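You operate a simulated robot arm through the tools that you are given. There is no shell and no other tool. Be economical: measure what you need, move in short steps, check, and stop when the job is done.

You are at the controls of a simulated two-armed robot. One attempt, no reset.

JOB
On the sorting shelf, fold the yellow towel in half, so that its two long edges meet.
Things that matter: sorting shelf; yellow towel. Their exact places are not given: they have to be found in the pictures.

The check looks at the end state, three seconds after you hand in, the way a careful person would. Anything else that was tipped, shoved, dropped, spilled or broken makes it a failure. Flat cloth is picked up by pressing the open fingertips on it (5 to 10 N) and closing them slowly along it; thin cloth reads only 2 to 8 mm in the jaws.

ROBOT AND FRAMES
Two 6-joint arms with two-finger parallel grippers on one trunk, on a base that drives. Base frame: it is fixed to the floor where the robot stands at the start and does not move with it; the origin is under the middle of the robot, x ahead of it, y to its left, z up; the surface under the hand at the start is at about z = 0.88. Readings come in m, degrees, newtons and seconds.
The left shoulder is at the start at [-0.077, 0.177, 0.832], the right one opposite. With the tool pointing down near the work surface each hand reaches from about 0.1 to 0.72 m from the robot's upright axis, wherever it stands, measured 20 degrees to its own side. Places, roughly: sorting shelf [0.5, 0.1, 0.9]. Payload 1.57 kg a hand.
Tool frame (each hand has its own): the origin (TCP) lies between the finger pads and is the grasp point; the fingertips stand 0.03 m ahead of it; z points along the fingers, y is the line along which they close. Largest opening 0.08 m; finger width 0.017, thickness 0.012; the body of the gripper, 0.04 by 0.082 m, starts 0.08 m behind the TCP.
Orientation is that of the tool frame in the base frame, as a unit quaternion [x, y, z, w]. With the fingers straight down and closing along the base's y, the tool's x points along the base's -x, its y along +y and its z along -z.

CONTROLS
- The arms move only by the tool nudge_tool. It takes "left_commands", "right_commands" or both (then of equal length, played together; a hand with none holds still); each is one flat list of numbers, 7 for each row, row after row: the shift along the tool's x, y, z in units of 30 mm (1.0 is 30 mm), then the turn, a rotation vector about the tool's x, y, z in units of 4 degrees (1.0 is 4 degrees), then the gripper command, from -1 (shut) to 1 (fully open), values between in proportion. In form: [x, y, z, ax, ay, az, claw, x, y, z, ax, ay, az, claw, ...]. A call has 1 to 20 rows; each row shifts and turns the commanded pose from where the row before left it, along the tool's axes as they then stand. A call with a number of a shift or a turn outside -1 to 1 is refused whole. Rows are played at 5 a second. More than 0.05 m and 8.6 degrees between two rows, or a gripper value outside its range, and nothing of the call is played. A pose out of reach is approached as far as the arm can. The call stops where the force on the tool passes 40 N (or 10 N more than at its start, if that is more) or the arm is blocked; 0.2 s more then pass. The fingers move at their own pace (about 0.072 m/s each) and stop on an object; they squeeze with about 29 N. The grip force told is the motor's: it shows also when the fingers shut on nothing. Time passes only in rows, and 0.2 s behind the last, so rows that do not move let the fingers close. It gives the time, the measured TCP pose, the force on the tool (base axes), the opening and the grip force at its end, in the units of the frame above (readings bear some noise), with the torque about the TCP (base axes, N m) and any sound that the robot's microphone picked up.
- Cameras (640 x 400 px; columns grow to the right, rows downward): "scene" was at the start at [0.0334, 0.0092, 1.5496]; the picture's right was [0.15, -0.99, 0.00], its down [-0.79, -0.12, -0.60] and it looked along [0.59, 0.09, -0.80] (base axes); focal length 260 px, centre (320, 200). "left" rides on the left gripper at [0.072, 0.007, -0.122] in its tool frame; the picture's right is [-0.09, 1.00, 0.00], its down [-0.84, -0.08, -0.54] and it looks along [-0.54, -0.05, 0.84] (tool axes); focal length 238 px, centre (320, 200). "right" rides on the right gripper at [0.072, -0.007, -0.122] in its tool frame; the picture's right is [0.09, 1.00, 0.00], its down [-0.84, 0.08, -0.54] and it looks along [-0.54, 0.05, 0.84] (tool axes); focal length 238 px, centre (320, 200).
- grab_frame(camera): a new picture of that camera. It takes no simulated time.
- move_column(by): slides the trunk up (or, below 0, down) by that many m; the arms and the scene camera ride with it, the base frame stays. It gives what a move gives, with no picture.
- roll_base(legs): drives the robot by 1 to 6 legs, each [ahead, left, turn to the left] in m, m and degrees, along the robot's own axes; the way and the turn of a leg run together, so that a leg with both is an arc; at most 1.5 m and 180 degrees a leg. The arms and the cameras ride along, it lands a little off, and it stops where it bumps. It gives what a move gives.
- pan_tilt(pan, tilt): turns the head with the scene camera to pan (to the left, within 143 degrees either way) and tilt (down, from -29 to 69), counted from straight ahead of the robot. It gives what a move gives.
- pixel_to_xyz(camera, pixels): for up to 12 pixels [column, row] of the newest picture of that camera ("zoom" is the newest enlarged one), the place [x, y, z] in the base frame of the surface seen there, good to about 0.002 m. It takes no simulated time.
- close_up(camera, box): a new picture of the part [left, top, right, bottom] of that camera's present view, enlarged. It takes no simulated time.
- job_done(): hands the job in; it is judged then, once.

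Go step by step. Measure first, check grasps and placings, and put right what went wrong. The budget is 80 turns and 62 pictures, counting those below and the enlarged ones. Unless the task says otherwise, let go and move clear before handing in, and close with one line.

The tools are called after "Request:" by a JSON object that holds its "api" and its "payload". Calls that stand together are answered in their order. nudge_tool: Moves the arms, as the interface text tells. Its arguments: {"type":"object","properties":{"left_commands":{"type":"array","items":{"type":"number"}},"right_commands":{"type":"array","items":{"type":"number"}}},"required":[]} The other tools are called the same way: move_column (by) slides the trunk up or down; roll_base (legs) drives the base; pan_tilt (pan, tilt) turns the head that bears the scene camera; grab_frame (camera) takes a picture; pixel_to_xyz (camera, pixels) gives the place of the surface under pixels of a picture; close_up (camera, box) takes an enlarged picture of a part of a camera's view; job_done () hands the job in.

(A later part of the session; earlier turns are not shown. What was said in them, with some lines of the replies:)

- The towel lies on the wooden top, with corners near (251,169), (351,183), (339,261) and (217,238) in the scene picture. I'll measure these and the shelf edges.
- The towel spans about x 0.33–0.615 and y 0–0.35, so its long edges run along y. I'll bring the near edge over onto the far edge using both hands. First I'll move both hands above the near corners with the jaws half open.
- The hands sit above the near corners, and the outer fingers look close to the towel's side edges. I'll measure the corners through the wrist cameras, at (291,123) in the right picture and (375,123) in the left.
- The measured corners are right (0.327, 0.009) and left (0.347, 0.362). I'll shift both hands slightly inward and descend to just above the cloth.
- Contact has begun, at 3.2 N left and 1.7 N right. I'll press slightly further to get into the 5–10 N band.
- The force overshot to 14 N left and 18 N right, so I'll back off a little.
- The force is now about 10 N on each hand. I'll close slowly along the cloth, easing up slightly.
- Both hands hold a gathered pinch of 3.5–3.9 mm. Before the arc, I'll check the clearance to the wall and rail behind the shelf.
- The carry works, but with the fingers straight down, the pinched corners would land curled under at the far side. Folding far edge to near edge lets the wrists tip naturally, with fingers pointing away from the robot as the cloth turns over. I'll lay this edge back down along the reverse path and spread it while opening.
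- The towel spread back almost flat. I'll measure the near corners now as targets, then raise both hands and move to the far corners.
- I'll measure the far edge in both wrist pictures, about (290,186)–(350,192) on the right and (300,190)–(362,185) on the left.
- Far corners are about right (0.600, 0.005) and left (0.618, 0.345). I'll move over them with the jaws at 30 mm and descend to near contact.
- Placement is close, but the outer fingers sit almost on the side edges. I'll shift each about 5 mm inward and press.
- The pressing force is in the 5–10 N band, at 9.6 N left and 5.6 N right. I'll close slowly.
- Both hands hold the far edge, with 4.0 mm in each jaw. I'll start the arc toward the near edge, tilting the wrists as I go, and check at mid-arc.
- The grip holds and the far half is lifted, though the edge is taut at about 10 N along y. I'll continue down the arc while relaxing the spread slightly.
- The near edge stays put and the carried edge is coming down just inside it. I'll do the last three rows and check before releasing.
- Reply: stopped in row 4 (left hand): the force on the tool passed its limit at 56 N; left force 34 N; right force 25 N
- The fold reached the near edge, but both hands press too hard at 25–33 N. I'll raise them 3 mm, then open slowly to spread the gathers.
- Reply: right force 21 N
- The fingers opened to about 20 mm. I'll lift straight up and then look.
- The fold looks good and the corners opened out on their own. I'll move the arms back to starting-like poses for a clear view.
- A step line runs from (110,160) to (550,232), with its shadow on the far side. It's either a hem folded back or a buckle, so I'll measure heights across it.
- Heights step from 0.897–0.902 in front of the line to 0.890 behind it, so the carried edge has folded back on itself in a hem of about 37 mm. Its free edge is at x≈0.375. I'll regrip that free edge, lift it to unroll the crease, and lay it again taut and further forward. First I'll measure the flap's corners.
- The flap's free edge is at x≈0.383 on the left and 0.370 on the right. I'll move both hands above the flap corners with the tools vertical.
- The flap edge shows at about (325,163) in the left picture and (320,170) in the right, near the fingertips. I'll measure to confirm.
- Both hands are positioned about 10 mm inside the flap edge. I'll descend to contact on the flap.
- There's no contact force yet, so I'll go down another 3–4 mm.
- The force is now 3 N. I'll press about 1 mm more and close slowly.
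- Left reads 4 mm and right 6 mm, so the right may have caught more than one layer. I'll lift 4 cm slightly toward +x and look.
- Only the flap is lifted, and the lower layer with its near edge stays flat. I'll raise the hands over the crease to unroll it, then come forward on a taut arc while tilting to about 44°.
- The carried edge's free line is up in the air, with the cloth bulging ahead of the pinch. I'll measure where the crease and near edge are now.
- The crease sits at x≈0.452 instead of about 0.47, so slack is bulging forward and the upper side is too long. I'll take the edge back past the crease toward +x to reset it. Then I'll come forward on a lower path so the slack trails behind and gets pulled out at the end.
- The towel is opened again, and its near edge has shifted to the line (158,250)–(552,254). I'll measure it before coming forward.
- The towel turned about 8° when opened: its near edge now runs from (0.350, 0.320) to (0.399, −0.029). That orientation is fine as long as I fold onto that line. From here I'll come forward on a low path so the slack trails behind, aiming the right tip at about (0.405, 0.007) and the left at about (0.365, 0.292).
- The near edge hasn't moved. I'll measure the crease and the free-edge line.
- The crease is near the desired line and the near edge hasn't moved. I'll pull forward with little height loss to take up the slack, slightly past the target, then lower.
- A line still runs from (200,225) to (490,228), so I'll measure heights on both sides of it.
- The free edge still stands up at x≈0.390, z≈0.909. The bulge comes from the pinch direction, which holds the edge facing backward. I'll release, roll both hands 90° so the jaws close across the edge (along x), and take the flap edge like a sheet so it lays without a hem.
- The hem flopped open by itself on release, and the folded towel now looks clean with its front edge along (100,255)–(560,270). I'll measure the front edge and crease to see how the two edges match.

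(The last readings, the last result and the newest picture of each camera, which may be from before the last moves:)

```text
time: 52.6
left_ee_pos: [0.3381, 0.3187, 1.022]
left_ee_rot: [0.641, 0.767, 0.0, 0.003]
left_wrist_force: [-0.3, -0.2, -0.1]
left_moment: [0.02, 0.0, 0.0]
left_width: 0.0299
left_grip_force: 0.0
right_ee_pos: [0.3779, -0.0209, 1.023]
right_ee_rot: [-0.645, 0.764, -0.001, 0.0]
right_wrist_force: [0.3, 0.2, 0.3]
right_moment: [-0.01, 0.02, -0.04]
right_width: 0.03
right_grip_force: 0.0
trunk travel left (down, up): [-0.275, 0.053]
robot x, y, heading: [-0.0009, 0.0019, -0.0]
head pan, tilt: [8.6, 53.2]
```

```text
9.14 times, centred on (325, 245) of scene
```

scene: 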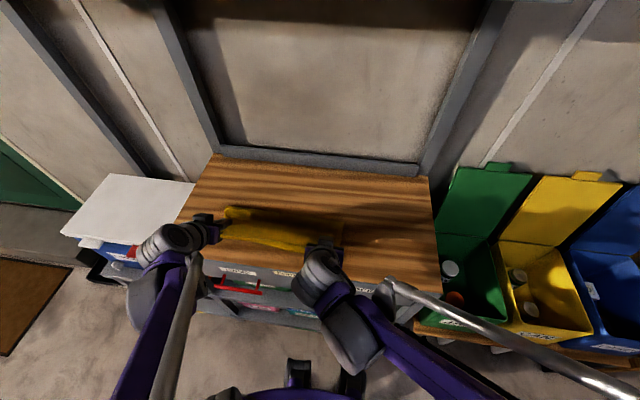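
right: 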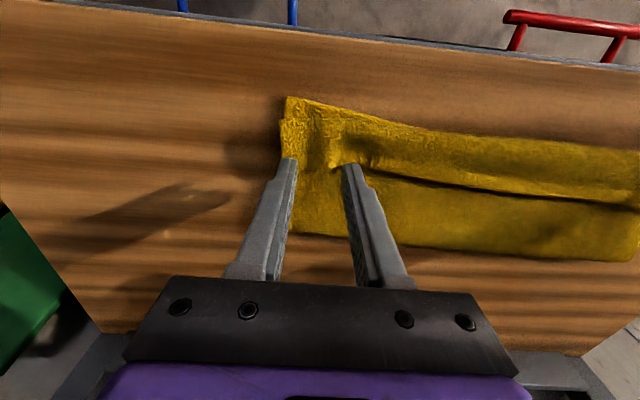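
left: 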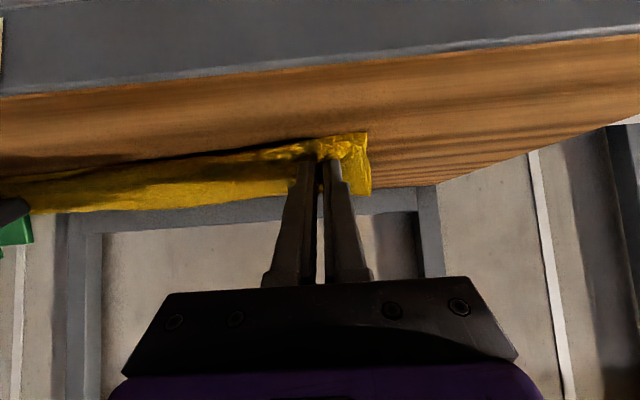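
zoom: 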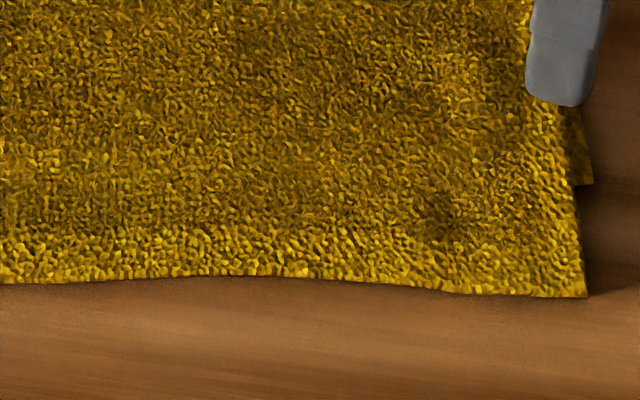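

The upper layer now lies flat and hem-free, but its edge sits at x 0.317–0.352 while the lower edge is at 0.352–0.39, an overshoot of about 37 mm. In both runs the crease formed about 0.09 behind the tips and the edge landed about 0.044 ahead of them. So repeating this with the tips 37 mm further back should make the edges meet. I'll roll the hands back and go to the upper edge's corners, where only one layer lies.

Request:
{"api": "nudge_tool", "payload": {"left_commands": [0, 0, 0, 0, 0, -1, -0.25, 0, 0, 0, 0, 0, -1, -0.25, 0, 0, 0, 0, 0, -1, -0.25, 0, 0, 0, 0, 0, -1, -0.25, 0, 0, 0, 0, 0, -1, -0.25, 0, 0, 0, 0, 0, -1, -0.25, 0, 0, 0, 0, 0, -1, -0.25, 0, 0, 0, 0, 0, -1, -0.25, 0, 0, 0, 0, 0, -1, -0.25, 0, 0, 0, 0, 0, -1, -0.25, 0, 0, 0, 0, 0, -1, -0.25, 0, 0, 0, 0, 0, -1, -0.25, 0, 0, 0, 0, 0, -1, -0.25, 0, 0, 0, 0, 0, -1, -0.25, 0, 0, 0, 0, 0, -1, -0.25, 0, 0, 0, 0, 0, -1, -0.25, 0, 0, 0, 0, 0, -1, -0.25, 0, 0, 0, 0, 0, -1, -0.25, 0, 0, 0, 0, 0, -1, -0.25, 0, 0, 0, 0, 0, -1, -0.25], "right_commands": [0, 0, 0, 0, 0, 1, -0.25, 0, 0, 0, 0, 0, 1, -0.25, 0, 0, 0, 0, 0, 1, -0.25, 0, 0, 0, 0, 0, 1, -0.25, 0, 0, 0, 0, 0, 1, -0.25, 0, 0, 0, 0, 0, 1, -0.25, 0, 0, 0, 0, 0, 1, -0.25, 0, 0, 0, 0, 0, 1, -0.25, 0, 0, 0, 0, 0, 1, -0.25, 0, 0, 0, 0, 0, 1, -0.25, 0, 0, 0, 0, 0, 1, -0.25, 0, 0, 0, 0, 0, 1, -0.25, 0, 0, 0, 0, 0, 1, -0.25, 0, 0, 0, 0, 0, 1, -0.25, 0, 0, 0, 0, 0, 1, -0.25, 0, 0, 0, 0, 0, 1, -0.25, 0, 0, 0, 0, 0, 1, -0.25, 0, 0, 0, 0, 0, 1, -0.25, 0, 0, 0, 0, 0, 1, -0.25, 0, 0, 0, 0, 0, 1, -0.25]}}

Request:
{"api": "nudge_tool", "payload": {"left_commands": [0.05, -0.333, 0.7, 0, 0, 0, -0.25, 0.05, -0.333, 0.7, 0, 0, 0, -0.25, 0.05, -0.333, 0.7, 0, 0, 0, -0.25, 0.05, -0.333, 0.3, 0, 0, 0, -0.25, 0, 0, 0, 0, 0, 0, -0.25], "right_commands": [0.143, 0.175, 0.7, 0, 0, 0, -0.25, 0.143, 0.175, 0.7, 0, 0, 0, -0.25, 0.143, 0.175, 0.7, 0, 0, 0, -0.25, 0.143, 0.175, 0.3, 0, 0, 0, -0.25, 0, 0, 0, 0, 0, 0, -0.25]}}

Request:
{"api": "grab_frame", "payload": {"camera": "right"}}

Request:
{"api": "pixel_to_xyz", "payload": {"camera": "right", "pixels": [[320, 165], [320, 150], [320, 140], [320, 130], [320, 120], [290, 140], [270, 140], [400, 140], [260, 180]]}}

```text
time: 56.8
left_ee_pos: [0.3375, 0.3185, 1.0212]
left_ee_rot: [-0.002, 1.0, 0.0, 0.003]
left_wrist_force: [-0.4, -0.5, -0.3]
left_moment: [0.0, -0.02, -0.02]
left_width: 0.0302
left_grip_force: 0.0
right_ee_pos: [0.3775, -0.0203, 1.0211]
right_ee_rot: [-0.001, 1.0, 0.001, 0.001]
right_wrist_force: [0.0, 1.0, 0.1]
right_moment: [0.0, -0.05, -0.01]
right_width: 0.0301
right_grip_force: 0.2
trunk travel left (down, up): [-0.275, 0.053]
robot x, y, heading: [-0.001, 0.0003, 0.1]
head pan, tilt: [8.6, 53.2]
```

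```text
time: 58.0
left_ee_pos: [0.3319, 0.2782, 0.9487]
left_ee_rot: [-0.002, 1.0, -0.001, 0.002]
left_wrist_force: [-0.7, 0.1, -0.6]
left_moment: [-0.03, 0.0, -0.01]
left_width: 0.0301
left_grip_force: 0.1
right_ee_pos: [0.3622, 0.0017, 0.9494]
right_ee_rot: [-0.002, 1.0, -0.001, 0.001]
right_wrist_force: [-0.8, 0.3, -0.6]
right_moment: [0.01, 0.01, -0.01]
right_width: 0.0298
right_grip_force: 0.1
trunk travel left (down, up): [-0.275, 0.053]
robot x, y, heading: [-0.001, -0.0025, -0.1]
head pan, tilt: [8.6, 53.2]
```

```text
7 pictures are left
```

right: 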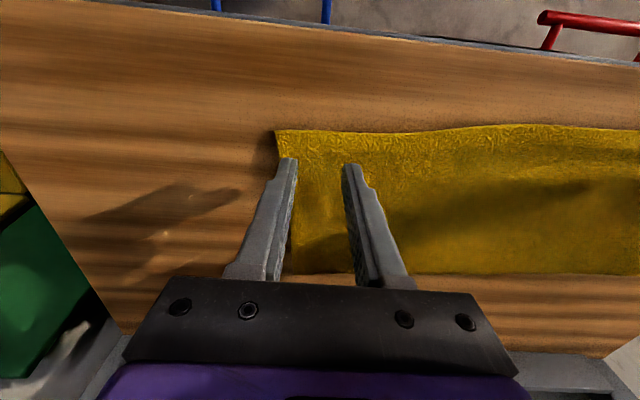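

```text
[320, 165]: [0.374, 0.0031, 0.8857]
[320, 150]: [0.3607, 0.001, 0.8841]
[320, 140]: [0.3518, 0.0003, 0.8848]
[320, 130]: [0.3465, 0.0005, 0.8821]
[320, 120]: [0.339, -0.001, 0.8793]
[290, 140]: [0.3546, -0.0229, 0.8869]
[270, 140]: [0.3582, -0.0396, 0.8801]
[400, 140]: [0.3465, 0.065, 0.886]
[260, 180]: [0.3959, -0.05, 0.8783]
```

The right edge is at x≈0.347, so the pinch spot lies 13–15 mm inside it and clear of the lower layer. I'll descend to contact.

Request:
{"api": "nudge_tool", "payload": {"left_commands": [0, 0, 0.6, 0, 0, 0, -0.25, 0, 0, 0.4, 0, 0, 0, -0.25, 0, 0, 0.15, 0, 0, 0, -0.25, 0, 0, 0, 0, 0, 0, -0.25], "right_commands": [0.1, 0, 0.6, 0, 0, 0, -0.25, 0, 0, 0.4, 0, 0, 0, -0.25, 0, 0, 0.15, 0, 0, 0, -0.25, 0, 0, 0, 0, 0, 0, -0.25]}}

```text
time: 59.0
left_ee_pos: [0.3332, 0.2783, 0.9148]
left_ee_rot: [-0.003, 1.0, -0.001, 0.002]
left_wrist_force: [0.1, -0.7, 1.6]
left_moment: [0.0, -0.03, -0.05]
left_width: 0.03
left_grip_force: 0.1
right_ee_pos: [0.3585, -0.0003, 0.9147]
right_ee_rot: [-0.002, 1.0, 0.0, 0.002]
right_wrist_force: [0.8, 0.7, 1.1]
right_moment: [-0.01, -0.03, 0.0]
right_width: 0.0299
right_grip_force: 0.0
trunk travel left (down, up): [-0.275, 0.053]
robot x, y, heading: [-0.0033, 0.0016, 0.1]
head pan, tilt: [8.6, 53.2]
```

Contact has started, so I'll press about 1.3 mm more.

Request:
{"api": "nudge_tool", "payload": {"left_commands": [0, 0, 0.045, 0, 0, 0, -0.25, 0, 0, 0, 0, 0, 0, -0.25], "right_commands": [0, 0, 0.045, 0, 0, 0, -0.25, 0, 0, 0, 0, 0, 0, -0.25]}}

```text
time: 59.6
left_ee_pos: [0.332, 0.2776, 0.9135]
left_ee_rot: [-0.003, 1.0, 0.0, 0.001]
left_wrist_force: [0.5, -1.7, 5.4]
left_moment: [-0.04, 0.04, -0.04]
left_width: 0.0302
left_grip_force: 0.0
right_ee_pos: [0.3581, -0.0006, 0.9142]
right_ee_rot: [-0.003, 1.0, 0.0, 0.002]
right_wrist_force: [0.9, 0.5, 3.8]
right_moment: [0.0, -0.05, 0.02]
right_width: 0.0299
right_grip_force: 0.0
trunk travel left (down, up): [-0.275, 0.053]
robot x, y, heading: [-0.0025, 0.0013, 0.2]
head pan, tilt: [8.6, 53.2]
```

Request:
{"api": "nudge_tool", "payload": {"left_commands": [0, 0, 0, 0, 0, 0, -0.35, 0, 0, 0, 0, 0, 0, -0.45, 0, 0, 0, 0, 0, 0, -0.55, 0, 0, 0, 0, 0, 0, -0.65, 0, 0, 0, 0, 0, 0, -0.75, 0, 0, 0, 0, 0, 0, -0.85, 0, 0, 0, 0, 0, 0, -0.95, 0, 0, 0, 0, 0, 0, -1, 0, 0, 0, 0, 0, 0, -1, 0, 0, 0, 0, 0, 0, -1], "right_commands": [0, 0, 0.02, 0, 0, 0, -0.35, 0, 0, 0, 0, 0, 0, -0.45, 0, 0, 0, 0, 0, 0, -0.55, 0, 0, 0, 0, 0, 0, -0.65, 0, 0, 0, 0, 0, 0, -0.75, 0, 0, 0, 0, 0, 0, -0.85, 0, 0, 0, 0, 0, 0, -0.95, 0, 0, 0, 0, 0, 0, -1, 0, 0, 0, 0, 0, 0, -1, 0, 0, 0, 0, 0, 0, -1]}}

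```text
time: 61.8
left_ee_pos: [0.3323, 0.2784, 0.9129]
left_ee_rot: [-0.003, 1.0, -0.002, 0.002]
left_wrist_force: [0.2, -9.4, 3.1]
left_moment: [-0.3, -0.02, 0.0]
left_width: 0.0039
left_grip_force: 25.3
right_ee_pos: [0.3576, -0.0005, 0.9122]
right_ee_rot: [-0.003, 1.0, 0.0, 0.001]
right_wrist_force: [-0.4, 10.3, 12.6]
right_moment: [0.31, 0.03, -0.04]
right_width: 0.0039
right_grip_force: 24.9
trunk travel left (down, up): [-0.275, 0.053]
robot x, y, heading: [0.0011, 0.0029, -0.3]
head pan, tilt: [8.6, 53.2]
```

Both jaws read 3.9 mm, and the edge now faces outward in the grip, which is the right way for laying it down. I'll lift it over the crease toward +x to reset the slack, then look.

Request:
{"api": "nudge_tool", "payload": {"left_commands": [-0.2, 0.048, -0.667, 0, 0, 0, -1, -0.2, 0.048, -0.667, 0, 0, 0, -1, -0.2, 0.048, -0.667, 0, 0, 0, -1, -0.556, 0.048, -0.556, 0, 0, 0, -1, -0.556, 0.048, -0.556, 0, 0, 0, -1, -0.556, 0.048, -0.556, 0, 0, 0, -1, -0.667, 0.048, -0.222, 0, 0, 0, -1, -0.667, 0.048, -0.222, 0, 0, 0, -1, -0.667, 0.048, -0.222, 0, 0, 0, -1, -0.667, 0.048, 0.222, 0, 0, 0, -1, -0.667, 0.048, 0.222, 0, 0, 0, -1, -0.667, 0.048, 0.222, 0, 0, 0, -1, -0.333, 0.048, 0.5, 0, 0, 0, -1, -0.333, 0.048, 0.5, 0, 0, 0, -1, 0, 0, 0, 0, 0, 0, -1], "right_commands": [-0.227, 0.048, -0.667, 0, 0, 0, -1, -0.227, 0.048, -0.667, 0, 0, 0, -1, -0.227, 0.048, -0.667, 0, 0, 0, -1, -0.578, 0.048, -0.556, 0, 0, 0, -1, -0.578, 0.048, -0.556, 0, 0, 0, -1, -0.578, 0.048, -0.556, 0, 0, 0, -1, -0.667, 0.048, -0.222, 0, 0, 0, -1, -0.667, 0.048, -0.222, 0, 0, 0, -1, -0.667, 0.048, -0.222, 0, 0, 0, -1, -0.667, 0.048, 0.222, 0, 0, 0, -1, -0.667, 0.048, 0.222, 0, 0, 0, -1, -0.667, 0.048, 0.222, 0, 0, 0, -1, -0.333, 0.048, 0.5, 0, 0, 0, -1, -0.333, 0.048, 0.5, 0, 0, 0, -1, 0, 0, 0, 0, 0, 0, -1]}}

Request:
{"api": "close_up", "payload": {"camera": "scene", "box": [180, 160, 380, 285]}}

```text
time: 65.0
left_ee_pos: [0.5412, 0.298, 0.9946]
left_ee_rot: [-0.003, 1.0, -0.001, 0.002]
left_wrist_force: [1.8, -10.3, -0.3]
left_moment: [-0.3, -0.02, 0.04]
left_width: 0.0039
left_grip_force: 24.9
right_ee_pos: [0.5702, 0.0217, 0.9935]
right_ee_rot: [-0.003, 1.0, 0.0, 0.001]
right_wrist_force: [-1.0, 10.1, -0.5]
right_moment: [0.29, 0.01, -0.07]
right_width: 0.0042
right_grip_force: 24.4
trunk travel left (down, up): [-0.275, 0.053]
robot x, y, heading: [-0.0017, 0.0036, 0.1]
head pan, tilt: [8.6, 53.2]
```

```text
3.20 times, centred on (280, 222) of scene
```

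zoom: 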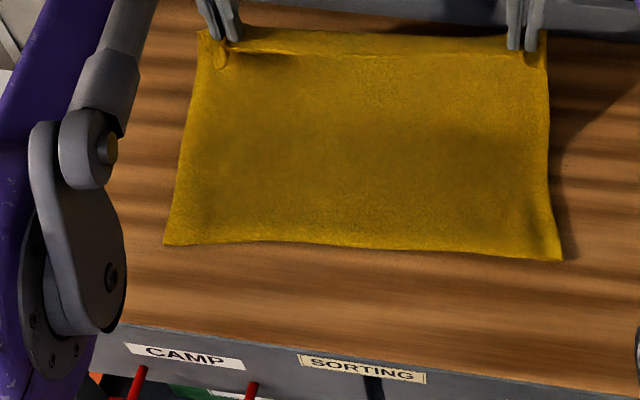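

The towel is open up to the held edge. I'll measure the near edge and the lie of the cloth for exact targets.

Request:
{"api": "pixel_to_xyz", "payload": {"camera": "zoom", "pixels": [[168, 242], [240, 240], [350, 244], [450, 248], [510, 254], [558, 256], [350, 70], [350, 55], [350, 40], [350, 110], [200, 100], [545, 100]]}}

```text
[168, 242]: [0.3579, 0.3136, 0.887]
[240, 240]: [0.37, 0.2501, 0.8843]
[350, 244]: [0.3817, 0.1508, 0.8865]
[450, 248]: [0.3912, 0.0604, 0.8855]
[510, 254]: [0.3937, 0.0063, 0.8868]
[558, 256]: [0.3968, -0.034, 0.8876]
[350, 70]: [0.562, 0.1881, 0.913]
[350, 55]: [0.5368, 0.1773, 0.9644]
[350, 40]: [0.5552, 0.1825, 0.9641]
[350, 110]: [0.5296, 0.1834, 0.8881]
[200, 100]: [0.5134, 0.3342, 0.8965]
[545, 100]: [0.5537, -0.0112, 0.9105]
```

The near edge runs from (0.358, 0.314) to (0.397, −0.034). I'll bring the held edge forward with the tool vertical, targeting tips at (0.377, 0.281) and (0.407, 0.0), just above the lower layer.

Request:
{"api": "nudge_tool", "payload": {"left_commands": [0.833, -0.057, -0.4, 0, 0, 0, -1, 0.667, -0.057, -0.1, 0, 0, 0, -1, 0.667, -0.057, -0.1, 0, 0, 0, -1, 0.667, -0.057, 0.167, 0, 0, 0, -1, 0.667, -0.057, 0.167, 0, 0, 0, -1, 0.583, -0.057, 0.5, 0, 0, 0, -1, 0.583, -0.057, 0.5, 0, 0, 0, -1, 0.3, -0.057, 0.5, 0, 0, 0, -1, 0.3, -0.057, 0.5, 0, 0, 0, -1, 0.2, -0.057, 0.55, 0, 0, 0, -1, 0, 0, 0, 0, 0, 0, -1], "right_commands": [0.833, -0.072, -0.4, 0, 0, 0, -1, 0.667, -0.072, -0.1, 0, 0, 0, -1, 0.667, -0.072, -0.1, 0, 0, 0, -1, 0.667, -0.072, 0.167, 0, 0, 0, -1, 0.667, -0.072, 0.167, 0, 0, 0, -1, 0.583, -0.072, 0.5, 0, 0, 0, -1, 0.583, -0.072, 0.5, 0, 0, 0, -1, 0.3, -0.072, 0.5, 0, 0, 0, -1, 0.3, -0.072, 0.5, 0, 0, 0, -1, 0.2, -0.072, 0.55, 0, 0, 0, -1, 0, 0, 0, 0, 0, 0, -1]}}

Request:
{"api": "close_up", "payload": {"camera": "scene", "box": [190, 175, 370, 275]}}

```text
time: 67.4
left_ee_pos: [0.3763, 0.2807, 0.923]
left_ee_rot: [-0.002, 1.0, -0.001, 0.002]
left_wrist_force: [2.4, -14.3, 0.9]
left_moment: [-0.47, -0.02, 0.03]
left_width: 0.0043
left_grip_force: 24.5
right_ee_pos: [0.4062, -0.0012, 0.926]
right_ee_rot: [-0.002, 1.0, -0.001, 0.0]
right_wrist_force: [-0.6, 14.6, 1.2]
right_moment: [0.44, 0.02, -0.09]
right_width: 0.0042
right_grip_force: 24.7
trunk travel left (down, up): [-0.275, 0.053]
robot x, y, heading: [-0.0011, -0.0011, -0.0]
head pan, tilt: [8.6, 53.2]
```

```text
3.56 times, centred on (280, 225) of scene
```

zoom: 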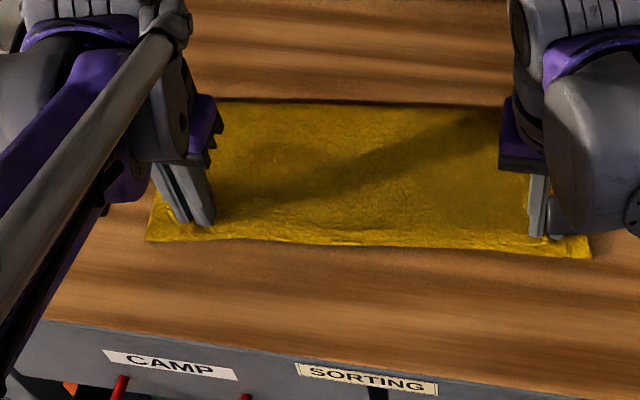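

The upper layer now lies smooth and its edge sits right at the near edge. I'll lower about 4 mm, open slowly to spread the pinches, and lift clear.

Request:
{"api": "nudge_tool", "payload": {"left_commands": [0, 0, 0.1, 0, 0, 0, -1, 0, 0, 0, 0, 0, 0, -0.9, 0, 0, 0, 0, 0, 0, -0.8, 0, 0, 0, 0, 0, 0, -0.7, 0, 0, 0, 0, 0, 0, -0.6, 0, 0, 0, 0, 0, 0, -0.5, 0, 0, 0, 0, 0, 0, -0.4, 0, 0, 0, 0, 0, 0, -0.3, 0, 0, 0, 0, 0, 0, -0.25, 0, 0, -0.3, 0, 0, 0, -0.25, 0, 0, -0.8, 0, 0, 0, -0.25, 0, 0, -1, 0, 0, 0, -0.25, 0, 0, -1, 0, 0, 0, -0.25, 0, 0.9, -0.6, 0, 0, 0, 0, 0, 0.9, 0, 0, 0, 0, 0, 0, 0.9, 0, 0, 0, 0, 0, 0, 0.9, 0, 0, 0, 0, 0], "right_commands": [0, 0, 0.17, 0, 0, 0, -1, 0, 0, 0, 0, 0, 0, -0.9, 0, 0, 0, 0, 0, 0, -0.8, 0, 0, 0, 0, 0, 0, -0.7, 0, 0, 0, 0, 0, 0, -0.6, 0, 0, 0, 0, 0, 0, -0.5, 0, 0, 0, 0, 0, 0, -0.4, 0, 0, 0, 0, 0, 0, -0.3, 0, 0, 0, 0, 0, 0, -0.25, 0, 0, -0.3, 0, 0, 0, -0.25, 0, 0, -0.8, 0, 0, 0, -0.25, 0, 0, -1, 0, 0, 0, -0.25, 0, 0, -1, 0, 0, 0, -0.25, 0, -0.9, -0.6, 0, 0, 0, 0, 0, -0.9, 0, 0, 0, 0, 0, 0, -0.9, 0, 0, 0, 0, 0, 0, -0.9, 0, 0, 0, 0, 0]}}

Request:
{"api": "close_up", "payload": {"camera": "scene", "box": [205, 185, 365, 275]}}

```text
time: 71.0
left_ee_pos: [0.3749, 0.3882, 1.0339]
left_ee_rot: [-0.002, 1.0, -0.002, 0.002]
left_wrist_force: [-0.4, -0.8, 0.3]
left_moment: [0.01, -0.01, 0.02]
left_width: 0.0399
left_grip_force: 0.1
right_ee_pos: [0.4061, -0.1104, 1.0302]
right_ee_rot: [-0.002, 1.0, 0.0, 0.001]
right_wrist_force: [-0.3, 0.1, 0.4]
right_moment: [0.01, -0.02, 0.02]
right_width: 0.04
right_grip_force: 0.1
trunk travel left (down, up): [-0.275, 0.053]
robot x, y, heading: [0.002, -0.0016, -0.1]
head pan, tilt: [8.6, 53.2]
```

```text
4.00 times, centred on (285, 230) of scene
```

zoom: 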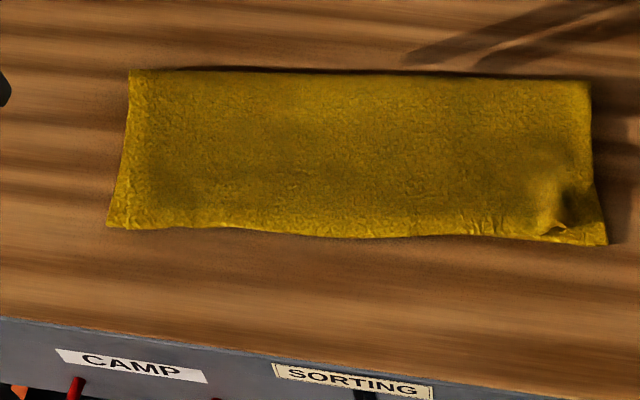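

The fold is nearly perfect. The left corner is flat, but a small tuft remains at (550,215) at the right corner. I'll inspect both corners closely.

Request:
{"api": "close_up", "payload": {"camera": "scene", "box": [320, 215, 364, 255]}}

Request:
{"api": "pixel_to_xyz", "payload": {"camera": "zoom", "pixels": [[320, 200], [250, 270], [350, 250], [400, 280], [330, 150], [450, 270], [200, 200], [150, 250]]}}

```text
10.00 times, centred on (342, 235) of scene
```

zoom: 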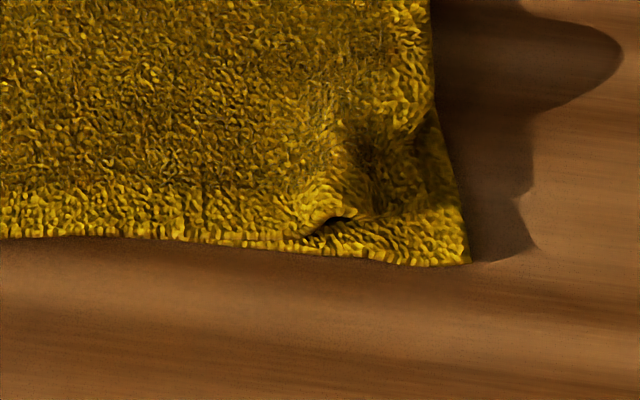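

```text
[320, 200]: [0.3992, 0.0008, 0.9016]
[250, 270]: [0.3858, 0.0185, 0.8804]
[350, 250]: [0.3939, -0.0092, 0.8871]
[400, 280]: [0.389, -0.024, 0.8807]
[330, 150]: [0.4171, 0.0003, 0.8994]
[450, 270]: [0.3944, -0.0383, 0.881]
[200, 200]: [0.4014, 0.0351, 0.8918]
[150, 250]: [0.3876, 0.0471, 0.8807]
```

The corners match within about 1–1.5 cm, with a small ridge left at (0.40–0.42, 0.0). I'll press the closed right fingertips on the ridge and open them to spread it toward the corner.

Request:
{"api": "nudge_tool", "payload": {"right_commands": [0, 0.92, 0, 0, 0, 0, -1, 0, 0.92, 0, 0, 0, 0, -1, 0, 0.92, 0, 0, 0, 0, -1, 0, 0.9, 0, 0, 0, 0, -1, 0, 0, 0.9, 0, 0, 0, -1, 0, 0, 0.9, 0, 0, 0, -1, 0, 0, 0.9, 0, 0, 0, -1, 0, 0, 0.5, 0, 0, 0, -1, 0, 0, 0.35, 0, 0, 0, -1, 0, 0, 0, 0, 0, 0, -1]}}

```text
time: 73.2
left_ee_pos: [0.3741, 0.3876, 1.0341]
left_ee_rot: [-0.002, 1.0, -0.001, 0.002]
left_wrist_force: [0.8, -0.7, 0.1]
left_moment: [0.02, 0.01, 0.0]
left_width: 0.0398
left_grip_force: 0.1
right_ee_pos: [0.4058, 0.0002, 0.9242]
right_ee_rot: [-0.003, 1.0, 0.001, 0.0]
right_wrist_force: [0.1, -0.3, 0.4]
right_moment: [0.0, 0.0, 0.04]
right_width: 0.0
right_grip_force: 21.2
trunk travel left (down, up): [-0.275, 0.053]
robot x, y, heading: [0.0001, -0.0002, -0.0]
head pan, tilt: [8.6, 53.2]
```

Request:
{"api": "nudge_tool", "payload": {"right_commands": [0, 0, 0.1, 0, 0, 0, -1, 0, 0, 0.07, 0, 0, 0, -1, 0, 0, 0, 0, 0, 0, -1]}}

```text
time: 74.0
left_ee_pos: [0.3744, 0.3874, 1.0346]
left_ee_rot: [-0.002, 1.0, -0.002, 0.002]
left_wrist_force: [-0.4, 0.5, -0.9]
left_moment: [-0.02, -0.02, -0.01]
left_width: 0.04
left_grip_force: 0.0
right_ee_pos: [0.4059, 0.0004, 0.9203]
right_ee_rot: [-0.003, 1.0, 0.0, 0.001]
right_wrist_force: [-0.8, -0.2, -0.1]
right_moment: [-0.02, 0.01, -0.01]
right_width: 0.0003
right_grip_force: 21.7
trunk travel left (down, up): [-0.275, 0.053]
robot x, y, heading: [0.0014, -0.0008, -0.2]
head pan, tilt: [8.6, 53.2]
```

Request:
{"api": "nudge_tool", "payload": {"right_commands": [0, 0, 0.07, 0, 0, 0, -1, 0, 0, 0.04, 0, 0, 0, -1, 0, 0, 0, 0, 0, 0, -1]}}

```text
time: 74.8
left_ee_pos: [0.3746, 0.3889, 1.0347]
left_ee_rot: [-0.004, 1.0, -0.001, 0.001]
left_wrist_force: [-0.1, 0.0, 1.5]
left_moment: [0.0, 0.01, 0.0]
left_width: 0.0399
left_grip_force: 0.0
right_ee_pos: [0.4061, 0.0004, 0.9161]
right_ee_rot: [-0.003, 1.0, 0.0, 0.001]
right_wrist_force: [-0.3, -0.1, 4.3]
right_moment: [0.0, 0.05, 0.02]
right_width: 0.0
right_grip_force: 21.8
trunk travel left (down, up): [-0.275, 0.053]
robot x, y, heading: [-0.0006, 0.0004, -0.2]
head pan, tilt: [8.6, 53.2]
```

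The press is 4 N. I'll open slowly to spread the ridge, then lift clear.

Request:
{"api": "nudge_tool", "payload": {"right_commands": [0, 0, 0.015, 0, 0, 0, -0.85, 0.03, 0, 0, 0, 0, 0, -0.7, 0.03, 0, 0, 0, 0, 0, -0.55, 0.03, 0, 0, 0, 0, 0, -0.4, 0.03, 0, 0, 0, 0, 0, -0.25, 0.03, 0, 0, 0, 0, 0, -0.1, 0, 0, 0, 0, 0, 0, 0, 0, 0, -0.3, 0, 0, 0, 0, 0, 0, -0.8, 0, 0, 0, 0, 0, 0, -1, 0, 0, 0, 0, 0, 0, -1, 0, 0, 0, 0, 0, -0.9, -0.6, 0, 0, 0, 0, 0, -0.9, 0, 0, 0, 0, 0, 0, -0.9, 0, 0, 0, 0, 0, 0, -0.9, 0, 0, 0, 0, 0]}}

Request:
{"api": "close_up", "payload": {"camera": "scene", "box": [205, 185, 365, 275]}}

Request:
{"api": "pixel_to_xyz", "payload": {"camera": "zoom", "pixels": [[110, 225], [605, 240], [550, 215], [350, 235], [130, 73], [588, 85]]}}

```text
time: 78.0
left_ee_pos: [0.3746, 0.3876, 1.0337]
left_ee_rot: [-0.003, 1.0, 0.0, 0.002]
left_wrist_force: [0.3, 0.9, 0.1]
left_moment: [0.01, 0.0, 0.0]
left_width: 0.0401
left_grip_force: 0.0
right_ee_pos: [0.4018, -0.1068, 1.0266]
right_ee_rot: [-0.003, 1.0, 0.001, 0.001]
right_wrist_force: [-0.8, -0.1, -0.6]
right_moment: [0.04, 0.01, 0.0]
right_width: 0.0401
right_grip_force: 0.0
trunk travel left (down, up): [-0.275, 0.053]
robot x, y, heading: [-0.0007, -0.0005, 0.2]
head pan, tilt: [8.6, 53.2]
```

```text
4.00 times, centred on (285, 230) of scene
```

zoom: 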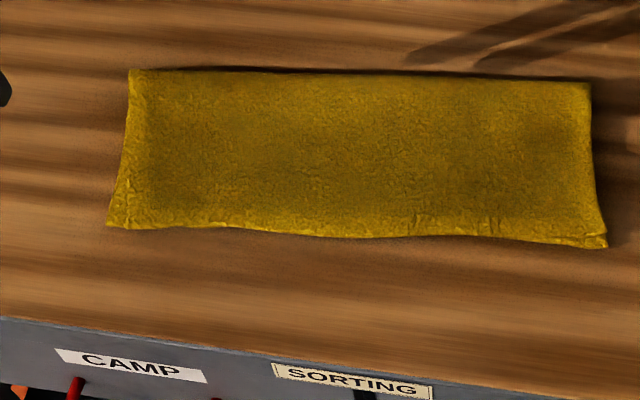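

```text
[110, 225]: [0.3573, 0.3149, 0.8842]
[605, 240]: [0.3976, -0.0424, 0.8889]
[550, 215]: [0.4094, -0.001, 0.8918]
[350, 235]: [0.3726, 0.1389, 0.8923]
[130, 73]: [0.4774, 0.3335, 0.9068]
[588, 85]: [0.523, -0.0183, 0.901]
```

The ridge is gone. The two long edges meet along (110,225)–(605,240), the towel lies flat, both hands are clear, and nothing else was moved.

Request:
{"api": "job_done", "payload": {}}

```text
The job is handed in.
```

I folded the yellow towel in half on the sorting shelf and handed the job in. Its two long edges meet along the front, the corners line up closely, and it lies flat. It now sits about 7–8° turned from where it started.
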